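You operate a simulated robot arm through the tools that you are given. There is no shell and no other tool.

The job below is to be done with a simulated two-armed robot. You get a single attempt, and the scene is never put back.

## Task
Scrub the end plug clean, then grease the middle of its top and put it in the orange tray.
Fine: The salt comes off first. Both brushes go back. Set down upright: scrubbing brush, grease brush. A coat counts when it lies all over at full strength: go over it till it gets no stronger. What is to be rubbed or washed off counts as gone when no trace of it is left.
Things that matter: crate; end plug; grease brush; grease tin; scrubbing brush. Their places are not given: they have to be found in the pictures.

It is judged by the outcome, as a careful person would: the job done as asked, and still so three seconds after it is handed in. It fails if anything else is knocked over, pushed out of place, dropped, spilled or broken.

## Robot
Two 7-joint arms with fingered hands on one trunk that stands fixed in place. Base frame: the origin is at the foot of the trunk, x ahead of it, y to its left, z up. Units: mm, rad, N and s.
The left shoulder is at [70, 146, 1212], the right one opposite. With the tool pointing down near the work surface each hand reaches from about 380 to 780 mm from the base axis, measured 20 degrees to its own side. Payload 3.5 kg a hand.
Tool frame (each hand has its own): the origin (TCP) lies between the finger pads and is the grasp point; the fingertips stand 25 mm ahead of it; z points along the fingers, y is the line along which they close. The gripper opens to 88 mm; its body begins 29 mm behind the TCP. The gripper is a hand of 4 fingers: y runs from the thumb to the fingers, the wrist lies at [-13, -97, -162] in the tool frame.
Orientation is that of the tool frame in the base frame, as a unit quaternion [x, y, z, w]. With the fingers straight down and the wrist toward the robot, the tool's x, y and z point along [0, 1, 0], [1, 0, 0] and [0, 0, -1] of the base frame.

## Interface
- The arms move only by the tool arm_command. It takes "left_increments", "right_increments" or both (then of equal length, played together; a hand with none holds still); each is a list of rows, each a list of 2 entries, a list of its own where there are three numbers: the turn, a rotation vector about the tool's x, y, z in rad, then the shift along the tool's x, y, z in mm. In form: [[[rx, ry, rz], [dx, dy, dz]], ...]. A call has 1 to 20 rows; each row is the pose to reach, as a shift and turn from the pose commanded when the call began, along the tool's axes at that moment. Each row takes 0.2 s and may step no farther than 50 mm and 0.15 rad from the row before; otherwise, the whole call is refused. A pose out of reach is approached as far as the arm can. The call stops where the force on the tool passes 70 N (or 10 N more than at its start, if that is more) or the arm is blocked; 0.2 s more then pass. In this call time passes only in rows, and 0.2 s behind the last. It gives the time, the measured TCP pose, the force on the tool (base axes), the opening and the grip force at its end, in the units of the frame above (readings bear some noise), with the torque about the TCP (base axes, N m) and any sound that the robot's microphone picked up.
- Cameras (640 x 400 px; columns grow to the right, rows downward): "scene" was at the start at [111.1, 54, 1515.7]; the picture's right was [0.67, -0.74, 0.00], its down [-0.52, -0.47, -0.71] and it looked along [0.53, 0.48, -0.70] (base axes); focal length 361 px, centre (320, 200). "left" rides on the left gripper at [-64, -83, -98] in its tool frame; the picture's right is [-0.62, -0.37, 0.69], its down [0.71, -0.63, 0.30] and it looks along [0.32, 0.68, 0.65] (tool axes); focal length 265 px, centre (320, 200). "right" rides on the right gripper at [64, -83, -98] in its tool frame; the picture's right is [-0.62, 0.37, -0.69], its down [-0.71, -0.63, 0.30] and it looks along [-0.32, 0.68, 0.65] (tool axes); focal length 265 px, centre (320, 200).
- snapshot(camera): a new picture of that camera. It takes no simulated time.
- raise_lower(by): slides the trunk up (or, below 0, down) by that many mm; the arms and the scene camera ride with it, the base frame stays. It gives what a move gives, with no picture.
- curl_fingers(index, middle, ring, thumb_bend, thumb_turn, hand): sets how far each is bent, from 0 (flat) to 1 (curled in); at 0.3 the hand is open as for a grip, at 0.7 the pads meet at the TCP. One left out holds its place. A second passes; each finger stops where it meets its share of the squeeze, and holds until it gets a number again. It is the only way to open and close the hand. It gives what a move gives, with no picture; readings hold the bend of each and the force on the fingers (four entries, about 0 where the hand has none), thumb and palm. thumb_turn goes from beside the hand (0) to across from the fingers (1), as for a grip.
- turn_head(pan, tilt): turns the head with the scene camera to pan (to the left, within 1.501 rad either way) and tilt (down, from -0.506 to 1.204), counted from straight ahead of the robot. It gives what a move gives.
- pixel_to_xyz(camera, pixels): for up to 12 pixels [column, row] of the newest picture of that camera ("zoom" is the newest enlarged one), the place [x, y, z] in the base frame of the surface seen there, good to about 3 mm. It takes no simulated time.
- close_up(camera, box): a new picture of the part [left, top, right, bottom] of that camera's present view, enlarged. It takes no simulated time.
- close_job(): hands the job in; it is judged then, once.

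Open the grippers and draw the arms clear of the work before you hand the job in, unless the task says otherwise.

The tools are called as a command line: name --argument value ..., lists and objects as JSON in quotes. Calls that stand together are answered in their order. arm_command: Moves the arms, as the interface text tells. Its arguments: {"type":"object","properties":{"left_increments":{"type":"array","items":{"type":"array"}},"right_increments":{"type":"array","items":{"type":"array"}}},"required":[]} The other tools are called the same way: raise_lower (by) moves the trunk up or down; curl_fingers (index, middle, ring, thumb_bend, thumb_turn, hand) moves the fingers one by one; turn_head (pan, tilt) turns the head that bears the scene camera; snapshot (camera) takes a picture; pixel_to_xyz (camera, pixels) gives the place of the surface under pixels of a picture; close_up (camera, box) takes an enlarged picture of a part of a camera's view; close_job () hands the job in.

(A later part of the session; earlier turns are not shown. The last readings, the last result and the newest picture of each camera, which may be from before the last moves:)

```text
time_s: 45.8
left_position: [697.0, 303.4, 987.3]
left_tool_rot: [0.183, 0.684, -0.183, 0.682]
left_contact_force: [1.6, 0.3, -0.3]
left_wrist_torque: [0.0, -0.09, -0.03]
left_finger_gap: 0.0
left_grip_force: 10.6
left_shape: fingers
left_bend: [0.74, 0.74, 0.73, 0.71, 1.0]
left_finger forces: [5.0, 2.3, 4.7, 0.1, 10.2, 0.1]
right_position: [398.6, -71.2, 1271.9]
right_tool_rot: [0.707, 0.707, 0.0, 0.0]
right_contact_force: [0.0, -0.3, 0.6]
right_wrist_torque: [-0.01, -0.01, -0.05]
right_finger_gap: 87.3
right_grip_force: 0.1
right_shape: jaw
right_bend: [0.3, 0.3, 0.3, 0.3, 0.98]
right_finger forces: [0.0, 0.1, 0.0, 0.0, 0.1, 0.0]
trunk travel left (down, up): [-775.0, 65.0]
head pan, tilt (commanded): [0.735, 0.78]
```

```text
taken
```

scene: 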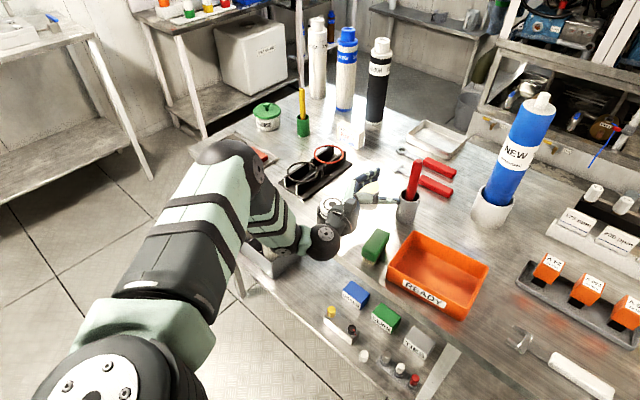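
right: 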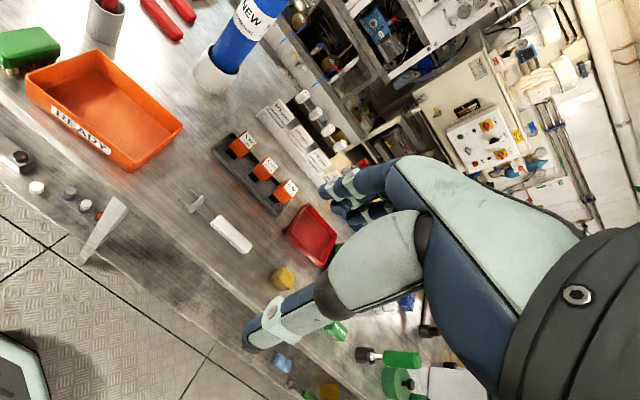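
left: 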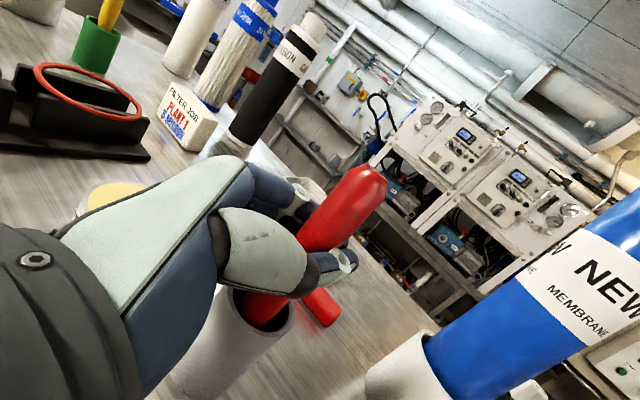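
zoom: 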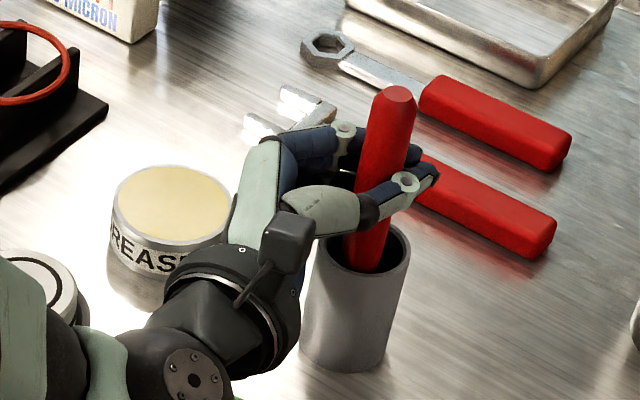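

The gap reads 0 though forces are 5/2/5 N against 10 N thumb, so the ~19 mm handle seems to sit deeper than the pads. I'll look closely from both cameras.

close_up --camera "left" --box '[200, 140, 420, 340]'

close_up --camera "scene" --box '[390, 150, 440, 200]'

```text
2.00 times, centred on (310, 240) of left
```

zoom: 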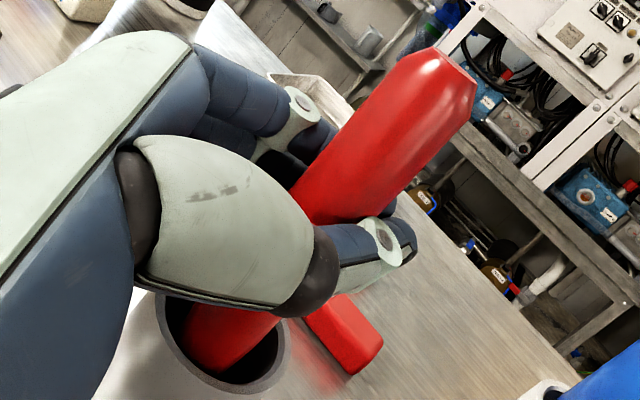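

```text
8.00 times, centred on (415, 175) of scene
```

zoom: 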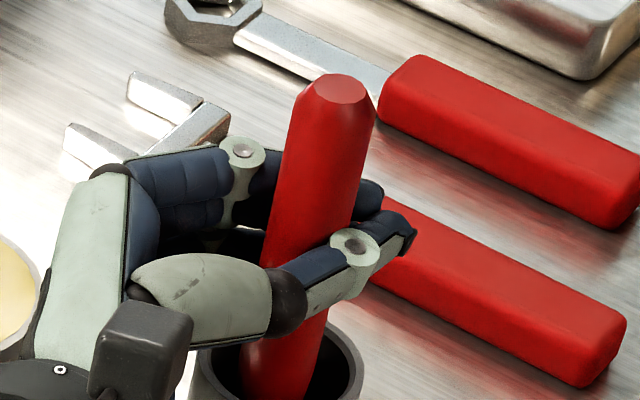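

The fingertips meet beyond the handle, so it is only caged behind the pads. I'll open a little, draw back 12 mm and close again so the pads pinch it.

curl_fingers --hand "left" --index 0.45 --middle 0.45 --ring 0.45 --thumb_bend 0.45

close_up --camera "scene" --box '[390, 150, 440, 200]'

```text
time_s: 46.8
left_position: [698.0, 304.1, 986.7]
left_tool_rot: [0.183, 0.683, -0.183, 0.683]
left_contact_force: [0.8, 0.2, -0.5]
left_wrist_torque: [-0.01, 0.02, 0.01]
left_finger_gap: 52.0
left_grip_force: 0.1
left_shape: fingers
left_bend: [0.45, 0.45, 0.45, 0.45, 0.99]
left_finger forces: [0.1, 0.0, 0.0, 0.0, 0.1, 0.0]
right_position: [397.9, -71.0, 1273.4]
right_tool_rot: [0.707, 0.707, 0.0, 0.0]
right_contact_force: [-0.1, -0.5, -0.1]
right_wrist_torque: [0.01, 0.0, -0.02]
right_finger_gap: 87.7
right_grip_force: 0.0
right_shape: jaw
right_bend: [0.3, 0.3, 0.3, 0.3, 0.98]
right_finger forces: [0.0, 0.0, 0.1, 0.2, 0.1, 0.0]
trunk travel left (down, up): [-775.0, 65.0]
head pan, tilt (commanded): [0.735, 0.78]
```

```text
8.00 times, centred on (415, 175) of scene
```

zoom: 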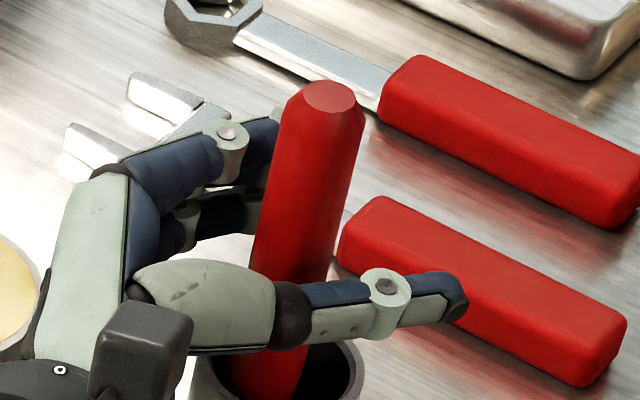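

The handle now leans slightly. I'll measure where it stands relative to the TCP (698,304).

pixel_to_xyz --camera "zoom" --pixels '[[328, 95], [312, 150], [300, 200], [290, 250], [275, 200], [325, 200], [375, 290], [440, 305], [445, 290], [225, 135], [255, 140]]'

```text
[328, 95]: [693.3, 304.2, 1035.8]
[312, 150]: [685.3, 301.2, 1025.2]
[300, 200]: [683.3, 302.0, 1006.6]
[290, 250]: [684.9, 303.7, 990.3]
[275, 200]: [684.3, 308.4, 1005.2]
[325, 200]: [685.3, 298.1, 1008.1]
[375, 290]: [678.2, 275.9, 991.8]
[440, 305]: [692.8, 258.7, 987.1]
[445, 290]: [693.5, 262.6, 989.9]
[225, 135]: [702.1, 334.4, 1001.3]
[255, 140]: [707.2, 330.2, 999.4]
```

The handle sits about 5 mm behind the TCP. I'll draw the hand back 10 mm along the fingers and close again.

arm_command --left_increments '[[[0, 0, 0], [0, -0.5, -5]], [[0, 0, 0], [0, -1, -10]]]'

curl_fingers --hand "left" --index 0.72 --middle 0.72 --ring 0.72 --thumb_bend 0.72

close_up --camera "scene" --box '[390, 150, 440, 200]'

close_up --camera "left" --box '[200, 140, 420, 340]'

```text
time_s: 47.4
left_position: [687.6, 307.7, 988.0]
left_tool_rot: [0.183, 0.682, -0.183, 0.684]
left_contact_force: [0.1, 0.2, -0.1]
left_wrist_torque: [-0.01, -0.01, 0.03]
left_finger_gap: 52.0
left_grip_force: 0.2
left_shape: fingers
left_bend: [0.45, 0.45, 0.45, 0.45, 0.99]
left_finger forces: [0.0, 0.0, 0.1, 0.1, 0.1, 0.0]
right_position: [397.7, -71.8, 1272.4]
right_tool_rot: [0.707, 0.707, 0.0, 0.0]
right_contact_force: [-0.2, -0.8, -0.6]
right_wrist_torque: [-0.02, 0.0, 0.02]
right_finger_gap: 87.6
right_grip_force: 0.1
right_shape: jaw
right_bend: [0.3, 0.3, 0.3, 0.3, 0.98]
right_finger forces: [0.0, 0.0, 0.0, 0.0, 0.1, 0.1]
trunk travel left (down, up): [-775.0, 65.0]
head pan, tilt (commanded): [0.735, 0.78]
```

```text
time_s: 48.4
left_position: [688.0, 307.7, 988.7]
left_tool_rot: [0.183, 0.683, -0.183, 0.683]
left_contact_force: [0.3, 0.1, -0.4]
left_wrist_torque: [0.0, -0.06, -0.02]
left_finger_gap: 2.8
left_grip_force: 7.9
left_shape: fingers
left_bend: [0.71, 0.71, 0.71, 0.67, 1.0]
left_finger forces: [3.7, 1.4, 3.3, 0.0, 7.2, 0.0]
right_position: [398.0, -72.2, 1272.4]
right_tool_rot: [0.707, 0.707, 0.0, 0.0]
right_contact_force: [-0.6, 0.7, -0.5]
right_wrist_torque: [0.01, 0.01, -0.02]
right_finger_gap: 87.6
right_grip_force: 0.0
right_shape: jaw
right_bend: [0.3, 0.3, 0.3, 0.3, 0.98]
right_finger forces: [0.0, 0.0, 0.0, 0.1, 0.0, 0.0]
trunk travel left (down, up): [-775.0, 65.0]
head pan, tilt (commanded): [0.735, 0.78]
```

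```text
8.00 times, centred on (415, 175) of scene
```

zoom: 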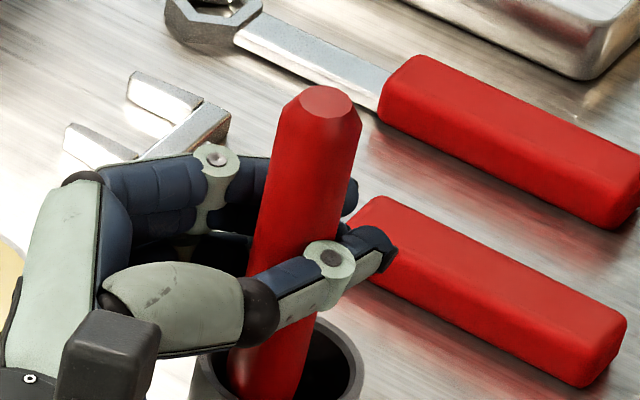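

```text
2.00 times, centred on (310, 240) of left
```

zoom: 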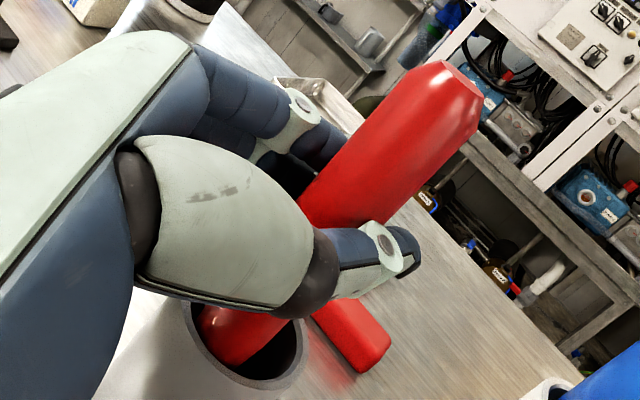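

The gap is 2.8 mm with the handle nestled behind the fingertips; the fingers hook around it. I'll squeeze more firmly to secure this wrap grip.

curl_fingers --hand "left" --index 0.9 --middle 0.9 --ring 0.9 --thumb_bend 0.85

close_up --camera "scene" --box '[390, 150, 440, 200]'

close_up --camera "left" --box '[200, 140, 420, 340]'

```text
time_s: 49.4
left_position: [692.8, 304.5, 989.7]
left_tool_rot: [0.183, 0.682, -0.183, 0.684]
left_contact_force: [29.5, -9.7, 15.9]
left_wrist_torque: [-0.08, -0.45, -0.01]
left_finger_gap: 3.1
left_grip_force: 18.8
left_shape: fingers
left_bend: [0.88, 0.87, 0.83, 0.78, 1.0]
left_finger forces: [0.0, 12.5, 24.8, 0.1, 0.1, 0.1]
right_position: [402.3, -74.8, 1271.9]
right_tool_rot: [0.707, 0.707, 0.0, -0.003]
right_contact_force: [-0.1, -0.8, 0.1]
right_wrist_torque: [-0.01, 0.0, 0.01]
right_finger_gap: 87.7
right_grip_force: 0.0
right_shape: jaw
right_bend: [0.3, 0.3, 0.3, 0.3, 0.98]
right_finger forces: [0.0, 0.0, 0.1, 0.0, 0.0, 0.0]
trunk travel left (down, up): [-775.0, 65.0]
head pan, tilt (commanded): [0.735, 0.78]
```

```text
8.00 times, centred on (415, 175) of scene
```

zoom: 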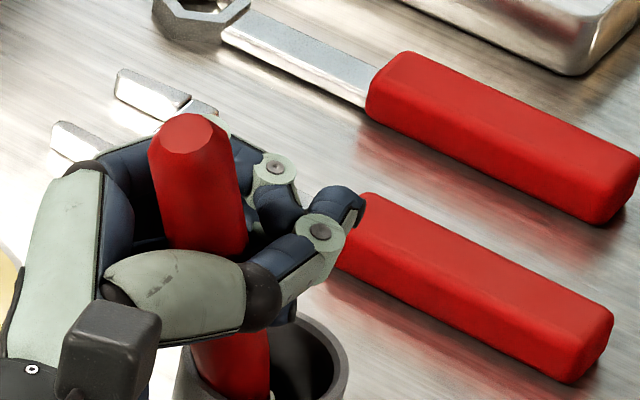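

```text
2.00 times, centred on (310, 240) of left
```

zoom: 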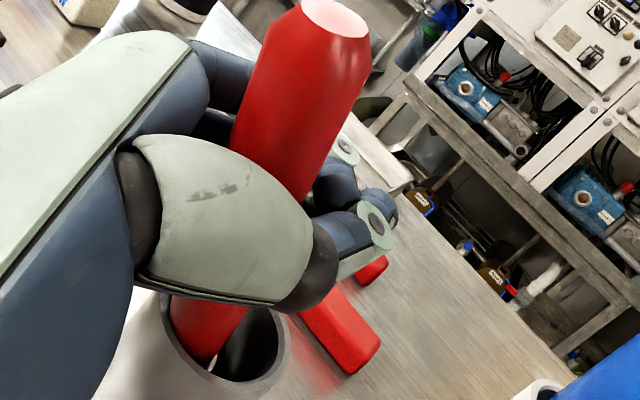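

The strong curl pulled the handle into the palm and loads it with 30 N, which is not wanted. I'll relax the fingers at once.

curl_fingers --hand "left" --index 0.5 --middle 0.5 --ring 0.5 --thumb_bend 0.5

close_up --camera "scene" --box '[350, 140, 450, 230]'

snapshot --camera "left"

```text
time_s: 50.4
left_position: [688.0, 308.8, 987.4]
left_tool_rot: [0.183, 0.683, -0.183, 0.683]
left_contact_force: [1.2, 0.5, -1.2]
left_wrist_torque: [0.01, 0.01, 0.0]
left_finger_gap: 41.1
left_grip_force: 0.0
left_shape: fingers
left_bend: [0.5, 0.5, 0.5, 0.5, 1.0]
left_finger forces: [0.0, 0.0, 0.0, 0.0, 0.1, 0.1]
right_position: [397.2, -70.1, 1273.2]
right_tool_rot: [0.707, 0.707, 0.001, 0.0]
right_contact_force: [0.5, 0.1, 1.1]
right_wrist_torque: [0.03, 0.02, 0.04]
right_finger_gap: 87.7
right_grip_force: 0.1
right_shape: jaw
right_bend: [0.3, 0.3, 0.3, 0.3, 0.98]
right_finger forces: [0.1, 0.0, 0.0, 0.0, 0.1, 0.0]
trunk travel left (down, up): [-775.0, 65.0]
head pan, tilt (commanded): [0.735, 0.78]
```

```text
4.44 times, centred on (400, 185) of scene
```

zoom: 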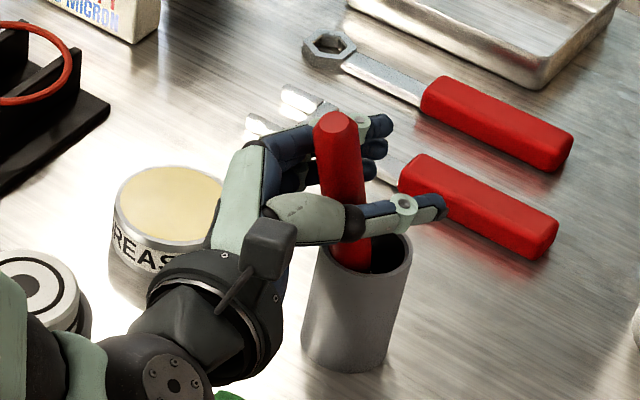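

```text
taken
```

left: 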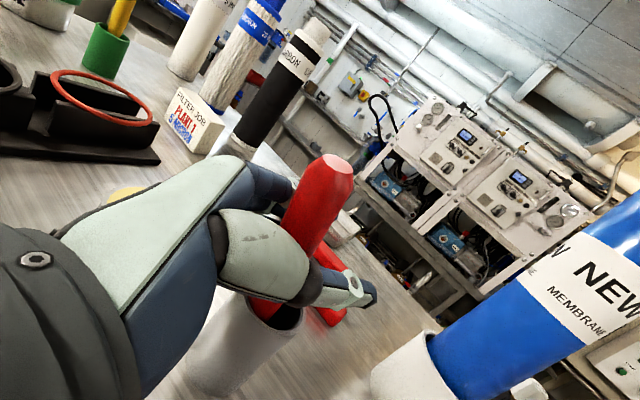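

The cup stayed in place and the handle just leans back. I'll measure the handle's present line before backing off for a fingertip pinch.

close_up --camera "scene" --box '[390, 150, 450, 210]'

```text
6.67 times, centred on (420, 180) of scene
```

zoom: 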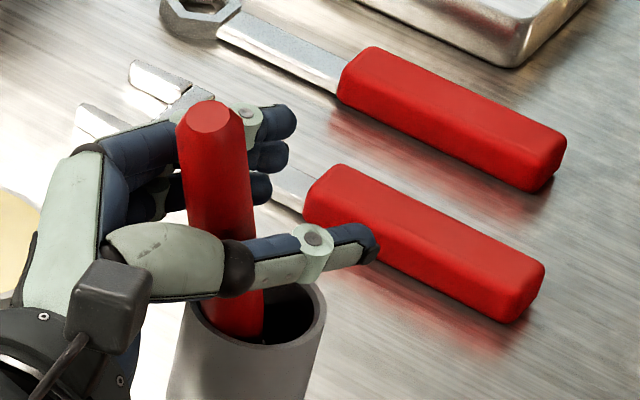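

pixel_to_xyz --camera "zoom" --pixels '[[208, 115], [210, 150], [215, 190], [218, 225], [235, 305], [240, 325], [190, 300], [320, 320], [255, 345], [340, 245], [280, 125], [260, 185]]'

```text
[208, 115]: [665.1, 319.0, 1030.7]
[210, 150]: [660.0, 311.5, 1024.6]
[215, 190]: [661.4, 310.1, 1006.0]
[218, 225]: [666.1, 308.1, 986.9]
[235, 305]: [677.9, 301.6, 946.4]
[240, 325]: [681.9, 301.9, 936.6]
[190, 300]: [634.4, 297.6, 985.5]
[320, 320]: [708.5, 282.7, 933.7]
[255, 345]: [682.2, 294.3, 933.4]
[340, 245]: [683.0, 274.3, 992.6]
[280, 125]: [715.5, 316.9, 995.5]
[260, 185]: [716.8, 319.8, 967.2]
```

The handle now leans back toward the palm, resting on the cup rim. A power grasp against the palm with the handle pushed upright is best; first I check what stands ahead of the hand.

snapshot --camera "scene"

pixel_to_xyz --camera "scene" --pixels '[[475, 200], [490, 215], [472, 210], [487, 195], [500, 150], [440, 165], [435, 185], [455, 180], [440, 140]]'

```text
taken
```

scene: 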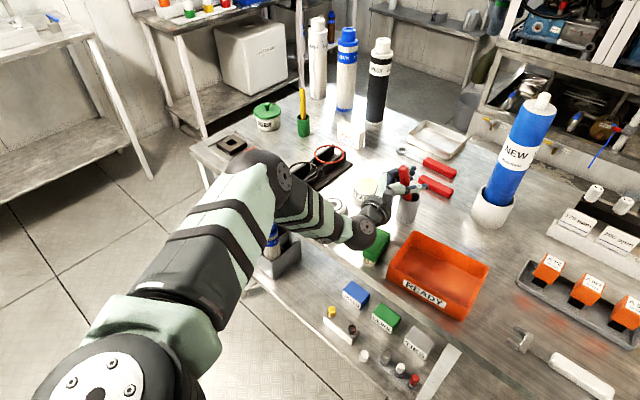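

```text
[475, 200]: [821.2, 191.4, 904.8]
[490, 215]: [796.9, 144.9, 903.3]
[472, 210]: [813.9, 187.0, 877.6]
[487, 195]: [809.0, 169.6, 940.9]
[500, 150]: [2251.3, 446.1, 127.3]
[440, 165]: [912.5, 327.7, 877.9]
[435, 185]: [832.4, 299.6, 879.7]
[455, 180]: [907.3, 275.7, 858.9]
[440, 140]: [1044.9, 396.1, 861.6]
```

The tall NEW bottle starts about y=190 at x=820, well clear of the hand. I'll push forward 24 mm so the palm brings the handle upright, watching the force.

arm_command --left_increments '[[[0, 0, 0], [0, 0, 6]], [[0, 0, 0], [0, 0, 12]], [[0, 0, 0], [0, 0, 18]], [[0, 0, 0], [0, 0, 24]]]'

close_up --camera "scene" --box '[390, 150, 450, 210]'

close_up --camera "left" --box '[180, 120, 420, 340]'

```text
time_s: 51.4
left_position: [708.8, 296.6, 988.3]
left_tool_rot: [0.183, 0.683, -0.182, 0.683]
left_contact_force: [-0.4, -1.3, 0.3]
left_wrist_torque: [-0.01, 0.0, 0.0]
left_finger_gap: 41.0
left_grip_force: 0.0
left_shape: fingers
left_bend: [0.5, 0.5, 0.5, 0.5, 1.0]
left_finger forces: [0.0, 0.0, 0.0, 0.0, 0.0, 0.1]
right_position: [398.1, -71.6, 1272.2]
right_tool_rot: [0.707, 0.707, 0.0, -0.001]
right_contact_force: [-0.8, -0.1, -0.8]
right_wrist_torque: [0.01, 0.0, 0.02]
right_finger_gap: 87.4
right_grip_force: 0.1
right_shape: jaw
right_bend: [0.3, 0.3, 0.3, 0.3, 0.98]
right_finger forces: [0.1, 0.0, 0.0, 0.0, 0.0, 0.0]
trunk travel left (down, up): [-775.0, 65.0]
head pan, tilt (commanded): [0.735, 0.78]
```

```text
6.67 times, centred on (420, 180) of scene
```

zoom: 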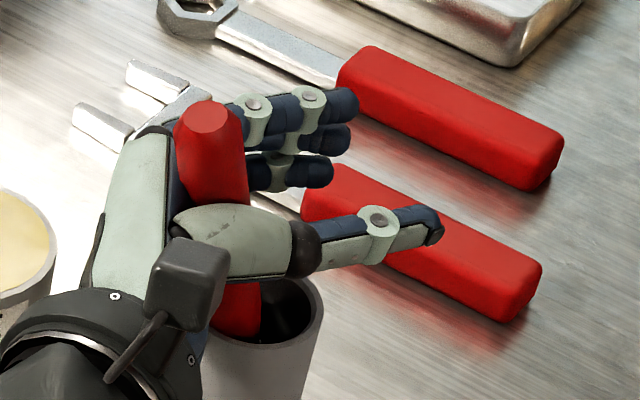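

```text
1.82 times, centred on (300, 230) of left
```

zoom: 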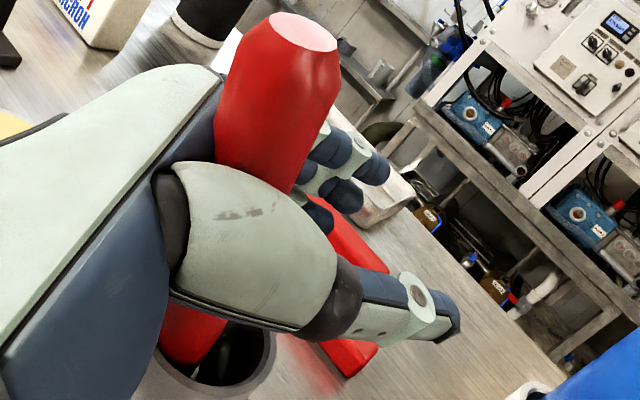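

The handle has not moved yet; the palm is still just behind it. I'll push forward another 12 mm.

arm_command --left_increments '[[[0, 0, 0], [0, 0, 4]], [[0, 0, 0], [0, 0, 8]], [[0, 0, 0], [0, 0, 12]]]'

close_up --camera "scene" --box '[390, 150, 450, 210]'

close_up --camera "left" --box '[180, 120, 420, 340]'

```text
time_s: 52.2
left_position: [721.3, 289.6, 986.9]
left_tool_rot: [0.183, 0.683, -0.183, 0.683]
left_contact_force: [0.5, 0.2, -0.1]
left_wrist_torque: [-0.05, 0.02, -0.04]
left_finger_gap: 40.7
left_grip_force: 0.1
left_shape: fingers
left_bend: [0.5, 0.5, 0.5, 0.5, 1.0]
left_finger forces: [0.0, 0.0, 0.0, 0.1, 0.0, 0.0]
right_position: [397.9, -71.3, 1271.9]
right_tool_rot: [0.707, 0.707, 0.0, 0.0]
right_contact_force: [0.4, -0.1, 0.2]
right_wrist_torque: [0.02, -0.02, 0.02]
right_finger_gap: 87.4
right_grip_force: 0.0
right_shape: jaw
right_bend: [0.3, 0.3, 0.3, 0.3, 0.98]
right_finger forces: [0.0, 0.0, 0.0, 0.1, 0.0, 0.1]
trunk travel left (down, up): [-775.0, 65.0]
head pan, tilt (commanded): [0.735, 0.78]
```

```text
6.67 times, centred on (420, 180) of scene
```

zoom: 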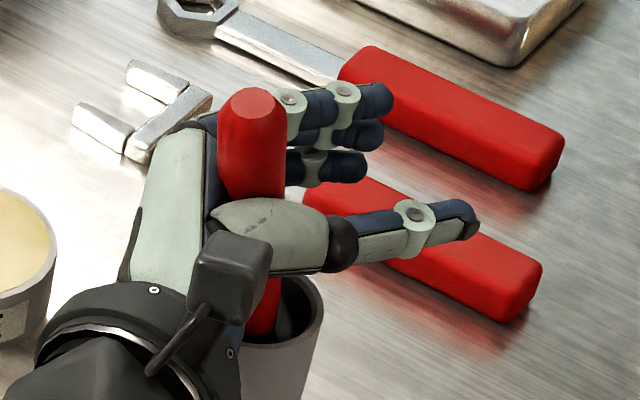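

```text
1.82 times, centred on (300, 230) of left
```

zoom: 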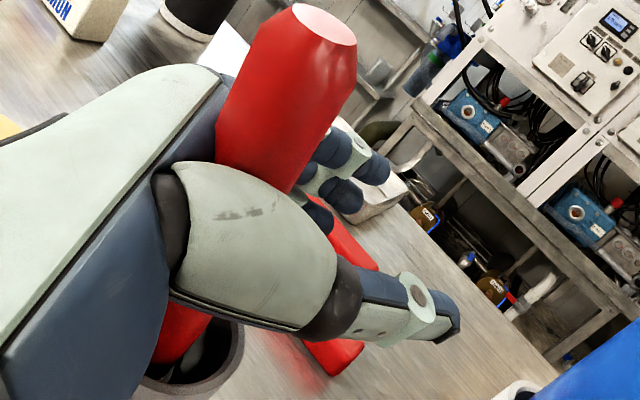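

The palm is now bringing the handle up; it is about halfway to vertical. I'll advance 12 mm more.

arm_command --left_increments '[[[0, 0, 0], [0, 0, 4]], [[0, 0, 0], [0, 0, 8]], [[0, 0, 0], [0, 0, 12]]]'

close_up --camera "scene" --box '[390, 150, 450, 210]'

close_up --camera "left" --box '[180, 120, 420, 340]'

```text
time_s: 53.0
left_position: [730.4, 284.0, 988.3]
left_tool_rot: [0.183, 0.683, -0.183, 0.683]
left_contact_force: [-0.2, 0.3, 0.4]
left_wrist_torque: [0.01, -0.01, 0.03]
left_finger_gap: 40.7
left_grip_force: 0.0
left_shape: fingers
left_bend: [0.5, 0.5, 0.5, 0.5, 1.0]
left_finger forces: [0.0, 0.1, 0.0, 0.0, 0.0, 0.0]
right_position: [398.2, -72.2, 1273.2]
right_tool_rot: [0.707, 0.707, 0.0, -0.001]
right_contact_force: [0.2, -0.2, 0.0]
right_wrist_torque: [0.01, 0.0, -0.02]
right_finger_gap: 87.6
right_grip_force: 0.0
right_shape: jaw
right_bend: [0.3, 0.3, 0.3, 0.3, 0.98]
right_finger forces: [0.0, 0.0, 0.1, 0.1, 0.0, 0.0]
trunk travel left (down, up): [-775.0, 65.0]
head pan, tilt (commanded): [0.735, 0.78]
```

```text
6.67 times, centred on (420, 180) of scene
```

zoom: 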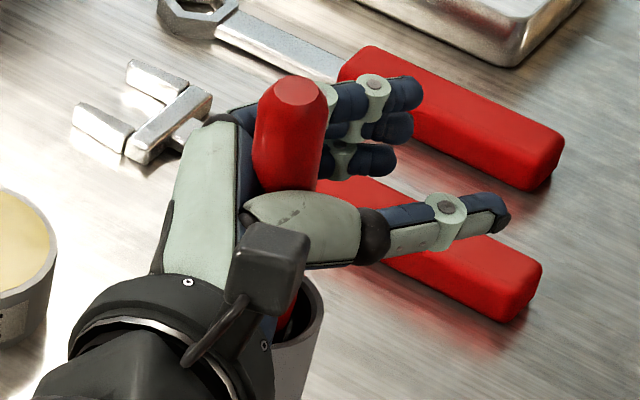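

```text
1.82 times, centred on (300, 230) of left
```

zoom: 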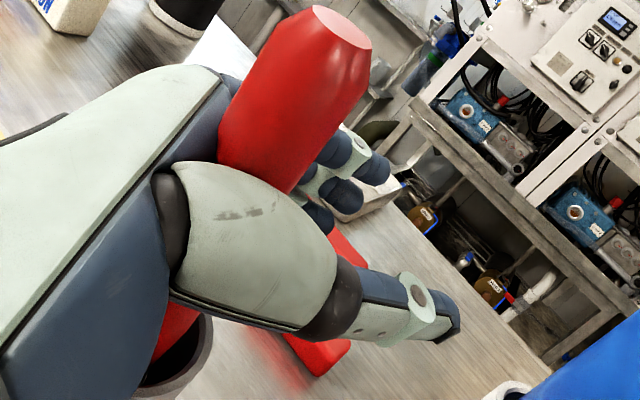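

The handle is nearly upright against the palm. I'll wrap the fingers around it gradually, first to 0.7.

curl_fingers --hand "left" --index 0.72 --middle 0.72 --ring 0.72

close_up --camera "scene" --box '[390, 150, 450, 210]'

```text
time_s: 54.0
left_position: [729.7, 283.4, 987.3]
left_tool_rot: [0.183, 0.683, -0.183, 0.683]
left_contact_force: [-0.7, 0.0, 0.0]
left_wrist_torque: [0.01, -0.03, 0.04]
left_finger_gap: 15.9
left_grip_force: 0.1
left_shape: fingers
left_bend: [0.72, 0.72, 0.72, 0.5, 1.0]
left_finger forces: [0.1, 0.0, 0.0, 0.1, 0.0, 0.1]
right_position: [398.3, -73.0, 1271.4]
right_tool_rot: [0.707, 0.707, 0.0, 0.001]
right_contact_force: [0.1, -0.1, -0.1]
right_wrist_torque: [0.0, 0.0, 0.04]
right_finger_gap: 87.7
right_grip_force: 0.0
right_shape: jaw
right_bend: [0.3, 0.3, 0.3, 0.3, 0.98]
right_finger forces: [0.0, 0.0, 0.1, 0.1, 0.0, 0.0]
trunk travel left (down, up): [-775.0, 65.0]
head pan, tilt (commanded): [0.735, 0.78]
```

```text
6.67 times, centred on (420, 180) of scene
```

zoom: 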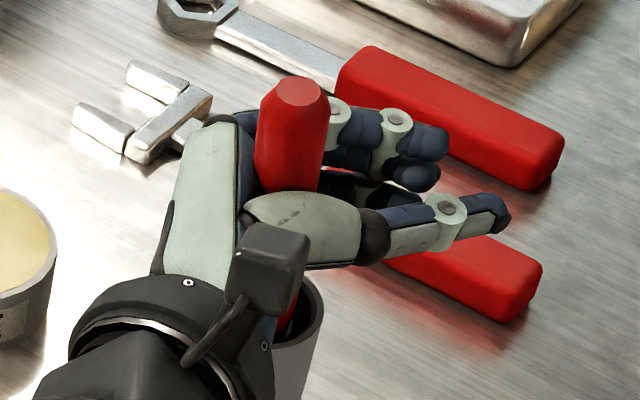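

The fingers have not reached the handle yet. I'll curl them further to 0.85.

curl_fingers --hand "left" --index 0.85 --middle 0.85 --ring 0.85

close_up --camera "scene" --box '[390, 150, 450, 210]'

```text
time_s: 55.0
left_position: [730.4, 283.4, 987.8]
left_tool_rot: [0.183, 0.683, -0.183, 0.683]
left_contact_force: [-0.9, -0.1, -0.2]
left_wrist_torque: [0.01, 0.02, -0.01]
left_finger_gap: 15.9
left_grip_force: 0.0
left_shape: fingers
left_bend: [0.85, 0.85, 0.85, 0.5, 1.0]
left_finger forces: [0.0, 0.1, 0.0, 0.0, 0.0, 0.1]
right_position: [398.4, -72.7, 1272.9]
right_tool_rot: [0.708, 0.707, -0.001, -0.001]
right_contact_force: [0.8, 0.5, 0.0]
right_wrist_torque: [-0.05, 0.0, 0.01]
right_finger_gap: 87.8
right_grip_force: 0.0
right_shape: jaw
right_bend: [0.3, 0.3, 0.3, 0.3, 0.98]
right_finger forces: [0.1, 0.0, 0.1, 0.0, 0.0, 0.0]
trunk travel left (down, up): [-775.0, 65.0]
head pan, tilt (commanded): [0.735, 0.78]
```

```text
6.67 times, centred on (420, 180) of scene
```

zoom: 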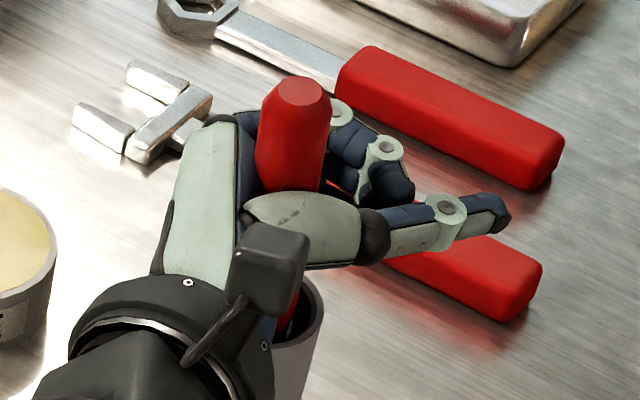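

Still no contact. I'll curl the fingers to 0.95 and watch the forces.

curl_fingers --hand "left" --index 0.95 --middle 0.95 --ring 0.95

close_up --camera "scene" --box '[390, 150, 450, 210]'

close_up --camera "left" --box '[180, 120, 420, 340]'

```text
time_s: 56.0
left_position: [729.3, 283.6, 986.5]
left_tool_rot: [0.183, 0.683, -0.183, 0.683]
left_contact_force: [-0.9, -0.4, 0.0]
left_wrist_torque: [-0.02, 0.01, 0.0]
left_finger_gap: 35.0
left_grip_force: 1.0
left_shape: fingers
left_bend: [0.95, 0.95, 0.95, 0.5, 1.0]
left_finger forces: [0.1, 0.1, 0.7, 0.0, 0.0, 0.5]
right_position: [396.9, -71.6, 1272.5]
right_tool_rot: [0.707, 0.707, 0.0, 0.0]
right_contact_force: [-0.5, -0.3, 0.5]
right_wrist_torque: [0.0, -0.01, 0.01]
right_finger_gap: 87.5
right_grip_force: 0.1
right_shape: jaw
right_bend: [0.3, 0.3, 0.3, 0.3, 0.98]
right_finger forces: [0.0, 0.0, 0.1, 0.0, 0.0, 0.1]
trunk travel left (down, up): [-775.0, 65.0]
head pan, tilt (commanded): [0.735, 0.78]
```

```text
6.67 times, centred on (420, 180) of scene
```

zoom: 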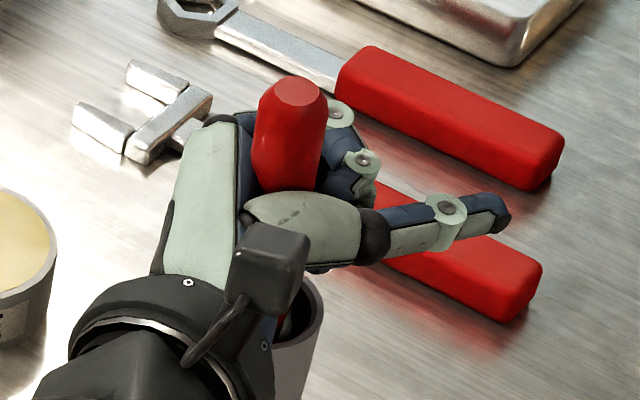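

```text
1.82 times, centred on (300, 230) of left
```

zoom: 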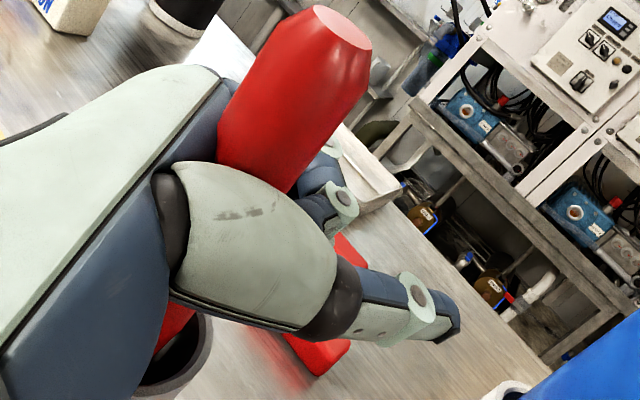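

At 0.95 the ring finger (0.7 N) and palm (0.5 N) begin to touch: a true wrap. I'll curl to 1.0 to tighten.

curl_fingers --hand "left" --index 1.0 --middle 1.0 --ring 1.0

close_up --camera "scene" --box '[390, 150, 450, 210]'

```text
time_s: 57.0
left_position: [730.5, 283.8, 987.4]
left_tool_rot: [0.183, 0.683, -0.183, 0.683]
left_contact_force: [-0.1, 0.5, 1.2]
left_wrist_torque: [-0.04, 0.01, 0.01]
left_finger_gap: 40.9
left_grip_force: 19.9
left_shape: fingers
left_bend: [0.98, 0.98, 0.98, 0.5, 1.0]
left_finger forces: [6.9, 5.2, 7.4, 0.0, 0.0, 19.6]
right_position: [398.2, -72.5, 1272.1]
right_tool_rot: [0.707, 0.708, 0.0, 0.0]
right_contact_force: [0.3, 0.5, 1.1]
right_wrist_torque: [-0.01, -0.02, -0.01]
right_finger_gap: 87.4
right_grip_force: 0.1
right_shape: jaw
right_bend: [0.3, 0.3, 0.3, 0.3, 0.98]
right_finger forces: [0.1, 0.0, 0.0, 0.0, 0.0, 0.1]
trunk travel left (down, up): [-775.0, 65.0]
head pan, tilt (commanded): [0.735, 0.78]
```

```text
6.67 times, centred on (420, 180) of scene
```

zoom: 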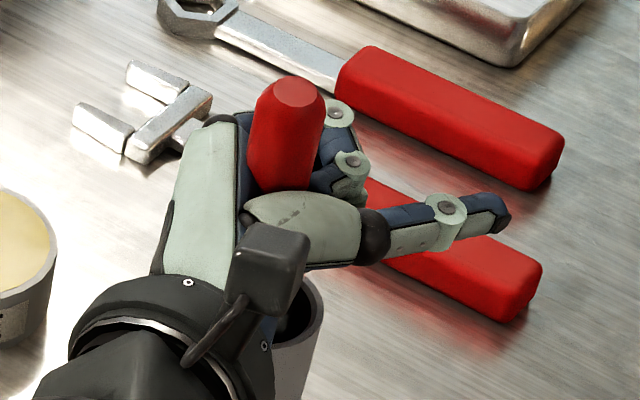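

A solid wrap: fingers 7/5/7 N against the palm 20 N, with no side load. I'll measure the handle's line in this grip.

pixel_to_xyz --camera "zoom" --pixels '[[297, 92], [288, 120], [285, 145], [282, 175], [262, 150], [308, 150], [300, 320], [310, 300]]'

snapshot --camera "left"

```text
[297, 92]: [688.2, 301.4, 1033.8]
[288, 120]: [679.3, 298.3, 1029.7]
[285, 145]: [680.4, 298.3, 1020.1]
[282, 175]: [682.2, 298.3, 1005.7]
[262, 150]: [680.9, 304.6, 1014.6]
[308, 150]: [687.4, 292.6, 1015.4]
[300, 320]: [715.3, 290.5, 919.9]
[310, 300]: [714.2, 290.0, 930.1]
```

```text
taken
```

left: 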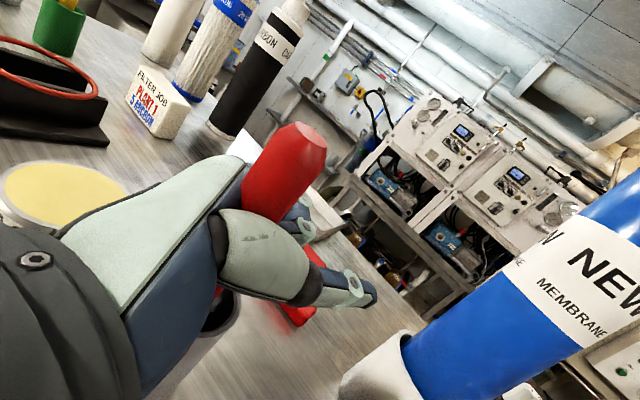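

The handle leans only about 7° in the grip. I'll lift the brush straight up out of the cup in steps.

arm_command --left_increments '[[[0, 0, 0], [-10, 0, 0]], [[0, 0, 0], [-25, 0, 0]], [[0, 0, 0], [-45, 0, 0]], [[0, 0, 0], [-65, 0, 0]], [[0, 0, 0], [-85, 0, 0]], [[0, 0, 0], [-105, 0, 0]], [[0, 0, 0], [-120, 0, 0]]]'

snapshot --camera "scene"

close_up --camera "scene" --box '[370, 110, 460, 220]'

```text
time_s: 58.6
left_position: [730.7, 284.1, 1108.1]
left_tool_rot: [0.183, 0.684, -0.183, 0.682]
left_contact_force: [-0.2, -0.4, -0.5]
left_wrist_torque: [-0.01, 0.01, 0.03]
left_finger_gap: 41.4
left_grip_force: 19.2
left_shape: fingers
left_bend: [0.98, 0.98, 0.98, 0.5, 1.0]
left_finger forces: [6.9, 5.2, 7.2, 0.1, 0.0, 19.5]
right_position: [397.8, -71.2, 1272.8]
right_tool_rot: [0.708, 0.707, 0.0, 0.0]
right_contact_force: [-0.5, -0.4, -0.2]
right_wrist_torque: [-0.01, 0.01, -0.01]
right_finger_gap: 87.5
right_grip_force: 0.0
right_shape: jaw
right_bend: [0.3, 0.3, 0.3, 0.3, 0.98]
right_finger forces: [0.0, 0.0, 0.0, 0.0, 0.1, 0.0]
trunk travel left (down, up): [-775.0, 65.0]
head pan, tilt (commanded): [0.735, 0.78]
```

```text
taken
```

scene: 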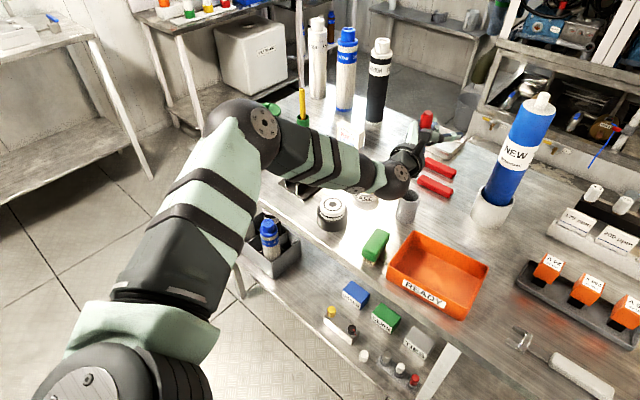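

```text
3.64 times, centred on (415, 165) of scene
```

zoom: 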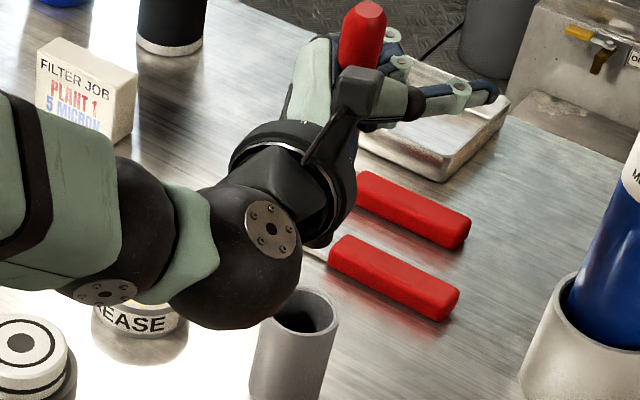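

The brush is out, the cup is upright, but my own wrist hides the bristles from the scene camera. I'll bring the right hand over as an eye, turned to look left across the table.

arm_command --right_increments '[[[0, 0, -0.131], [11.2, 7.2, 14.2]], [[0, 0, -0.262], [22.4, 14.4, 28.4]], [[0, 0, -0.393], [33.6, 21.6, 42.6]], [[0, 0, -0.524], [44.8, 28.8, 56.8]], [[0, 0, -0.655], [56, 36, 71]], [[0, 0, -0.786], [67.2, 43.2, 85.2]], [[0, 0, -0.917], [78.4, 50.4, 99.4]], [[0, 0, -1.048], [89.6, 57.6, 113.6]], [[0, 0, -1.179], [100.8, 64.8, 127.8]], [[0, 0, -1.31], [112, 72, 142]]]'

snapshot --camera "right"

snapshot --camera "scene"

```text
time_s: 60.8
left_position: [732.7, 285.4, 1109.4]
left_tool_rot: [0.183, 0.684, -0.184, 0.682]
left_contact_force: [-0.2, 0.0, -0.7]
left_wrist_torque: [-0.05, -0.01, -0.01]
left_finger_gap: 41.0
left_grip_force: 19.5
left_shape: fingers
left_bend: [0.98, 0.98, 0.98, 0.5, 1.0]
left_finger forces: [6.9, 5.1, 7.2, 0.0, 0.1, 19.5]
right_position: [469.3, 42.8, 1131.3]
right_tool_rot: [0.128, 0.992, 0.0, 0.0]
right_contact_force: [0.0, 0.2, -0.4]
right_wrist_torque: [-0.03, 0.04, -0.03]
right_finger_gap: 87.8
right_grip_force: 0.2
right_shape: jaw
right_bend: [0.3, 0.3, 0.3, 0.3, 0.98]
right_finger forces: [0.0, 0.0, 0.0, 0.0, 0.0, 0.0]
trunk travel left (down, up): [-775.0, 65.0]
head pan, tilt (commanded): [0.735, 0.78]
```

```text
taken
```

right: 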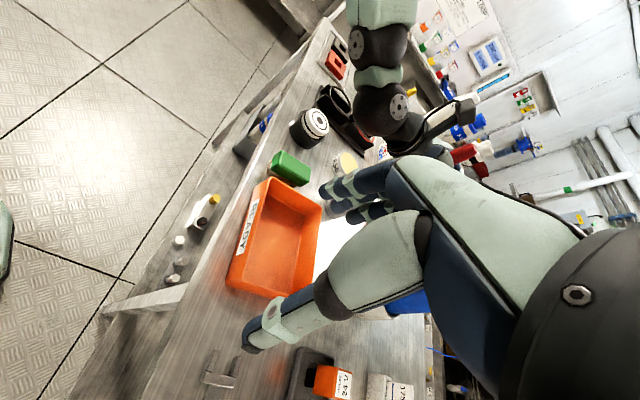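

```text
taken
```

scene: 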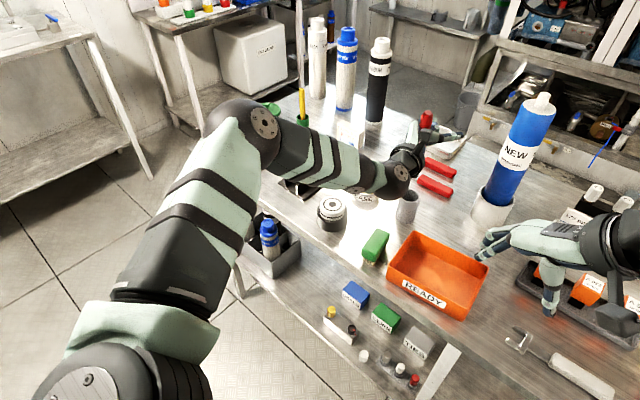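

The right camera sees the plug (310,120), tin and the left hand. I'll turn it a further 0.4 rad left and lower it a bit to centre the plug area.

arm_command --right_increments '[[[0, 0, -0.13], [0, 0, 20]], [[0, 0, -0.26], [0, 0, 40]], [[0, 0, -0.4], [0, 0, 60]]]'

snapshot --camera "right"

```text
time_s: 61.6
left_position: [730.0, 284.0, 1108.3]
left_tool_rot: [0.183, 0.683, -0.182, 0.683]
left_contact_force: [-0.5, -0.7, 0.1]
left_wrist_torque: [0.02, 0.02, 0.0]
left_finger_gap: 41.1
left_grip_force: 19.4
left_shape: fingers
left_bend: [0.98, 0.98, 0.98, 0.5, 1.0]
left_finger forces: [6.9, 5.2, 7.3, 0.1, 0.1, 19.5]
right_position: [468.5, 39.9, 1070.8]
right_tool_rot: [-0.071, 0.997, 0.0, 0.0]
right_contact_force: [1.3, -1.6, -0.2]
right_wrist_torque: [0.05, -0.02, 0.02]
right_finger_gap: 87.5
right_grip_force: 0.1
right_shape: jaw
right_bend: [0.3, 0.3, 0.3, 0.3, 0.98]
right_finger forces: [0.0, 0.0, 0.1, 0.1, 0.0, 0.1]
trunk travel left (down, up): [-775.0, 65.0]
head pan, tilt (commanded): [0.735, 0.78]
```

```text
taken
```

right: 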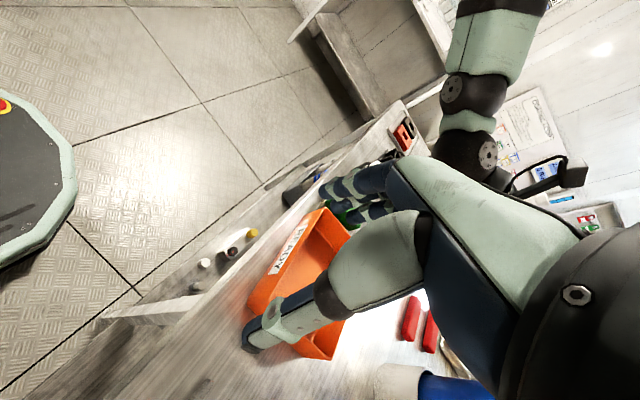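

That put my own hand in front of the plug, so I'll turn back by 0.45 rad while staying low.

arm_command --right_increments '[[[0, 0, 0.15], [0, 0, 0]], [[0, 0, 0.3], [0, 0, 0]], [[0, 0, 0.45], [0, 0, 0]]]'

snapshot --camera "right"

```text
time_s: 62.4
left_position: [730.1, 284.1, 1109.2]
left_tool_rot: [0.182, 0.683, -0.183, 0.683]
left_contact_force: [0.3, 0.7, -0.6]
left_wrist_torque: [0.0, 0.02, 0.01]
left_finger_gap: 41.1
left_grip_force: 19.5
left_shape: fingers
left_bend: [0.98, 0.98, 0.98, 0.5, 1.0]
left_finger forces: [6.9, 5.2, 7.3, 0.1, 0.0, 19.6]
right_position: [468.9, 40.7, 1070.1]
right_tool_rot: [0.156, 0.988, 0.001, -0.001]
right_contact_force: [-0.3, -0.8, -0.3]
right_wrist_torque: [-0.01, -0.01, 0.0]
right_finger_gap: 87.9
right_grip_force: 0.0
right_shape: jaw
right_bend: [0.3, 0.3, 0.3, 0.3, 0.98]
right_finger forces: [0.0, 0.0, 0.1, 0.0, 0.1, 0.0]
trunk travel left (down, up): [-775.0, 65.0]
head pan, tilt (commanded): [0.735, 0.78]
```

```text
taken
```

right: 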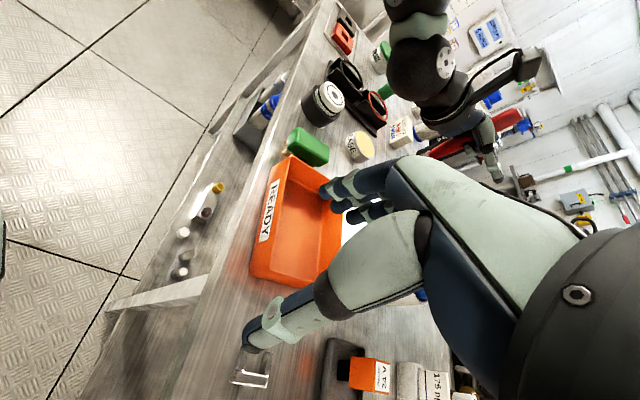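

Now the plug (325,100), tin (360,145) and the brush in the left hand (around 450,145) are all visible. I'll zoom in on the brush.

close_up --camera "right" --box '[380, 60, 560, 200]'

```text
2.86 times, centred on (470, 130) of right
```

zoom: 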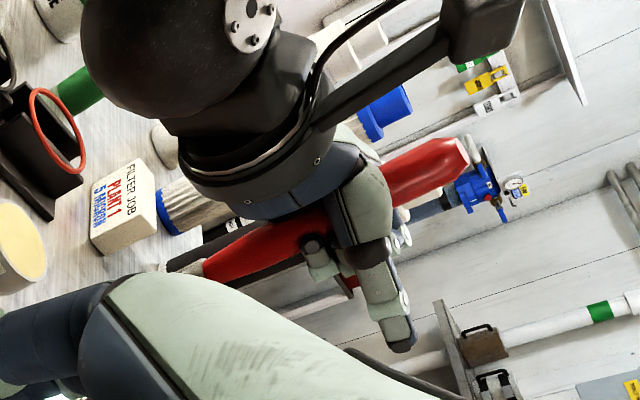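

The brush runs from (450,150) down to its dark bristle end near (172,265). I'll measure points along it.

pixel_to_xyz --camera "zoom" --pixels '[[455, 155], [420, 170], [270, 245], [230, 258], [215, 268], [200, 268], [190, 268], [180, 268], [172, 266], [165, 268], [175, 258]]'

close_up --camera "right" --box '[420, 120, 480, 165]'

```text
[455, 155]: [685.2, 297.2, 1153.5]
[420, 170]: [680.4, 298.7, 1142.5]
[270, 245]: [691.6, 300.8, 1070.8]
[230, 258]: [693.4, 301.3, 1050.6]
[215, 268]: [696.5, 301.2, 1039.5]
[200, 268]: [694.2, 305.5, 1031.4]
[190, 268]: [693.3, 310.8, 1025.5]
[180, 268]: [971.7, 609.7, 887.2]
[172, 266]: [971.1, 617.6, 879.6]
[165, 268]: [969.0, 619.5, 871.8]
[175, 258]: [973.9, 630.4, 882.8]
```

```text
8.89 times, centred on (450, 142) of right
```

zoom: 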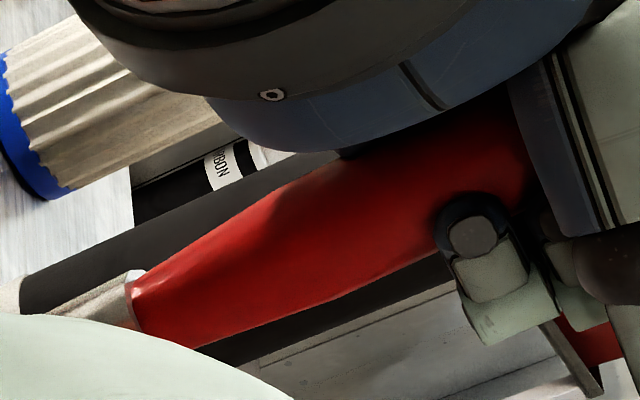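

The ferrule starts 75 mm below TCP level; the bristles lie hidden just below. I'll measure the tin and plug from the right camera before moving over.

close_up --camera "right" --box '[290, 60, 400, 170]'

```text
3.64 times, centred on (345, 115) of right
```

zoom: 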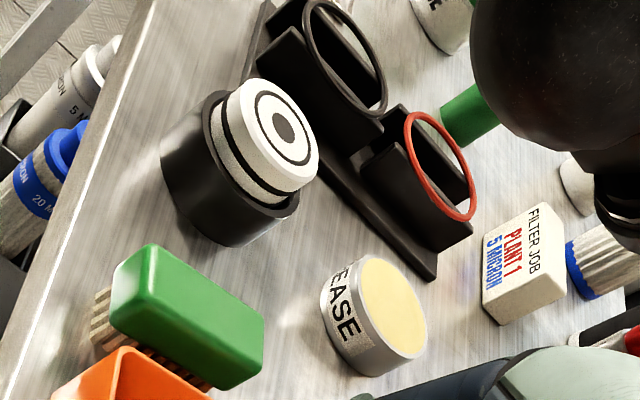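

pixel_to_xyz --camera "zoom" --pixels '[[392, 308], [368, 262], [418, 355], [408, 275], [378, 335], [284, 125], [262, 97], [308, 155], [292, 95], [275, 152], [284, 108], [284, 141]]'

```text
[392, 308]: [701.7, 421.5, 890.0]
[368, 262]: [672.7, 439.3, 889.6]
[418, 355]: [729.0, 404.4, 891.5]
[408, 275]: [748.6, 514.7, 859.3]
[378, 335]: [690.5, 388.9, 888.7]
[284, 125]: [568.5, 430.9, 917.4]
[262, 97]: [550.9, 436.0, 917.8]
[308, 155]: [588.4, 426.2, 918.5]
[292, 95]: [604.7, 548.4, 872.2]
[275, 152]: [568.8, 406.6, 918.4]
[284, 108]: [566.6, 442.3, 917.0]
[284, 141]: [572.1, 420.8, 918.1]
```

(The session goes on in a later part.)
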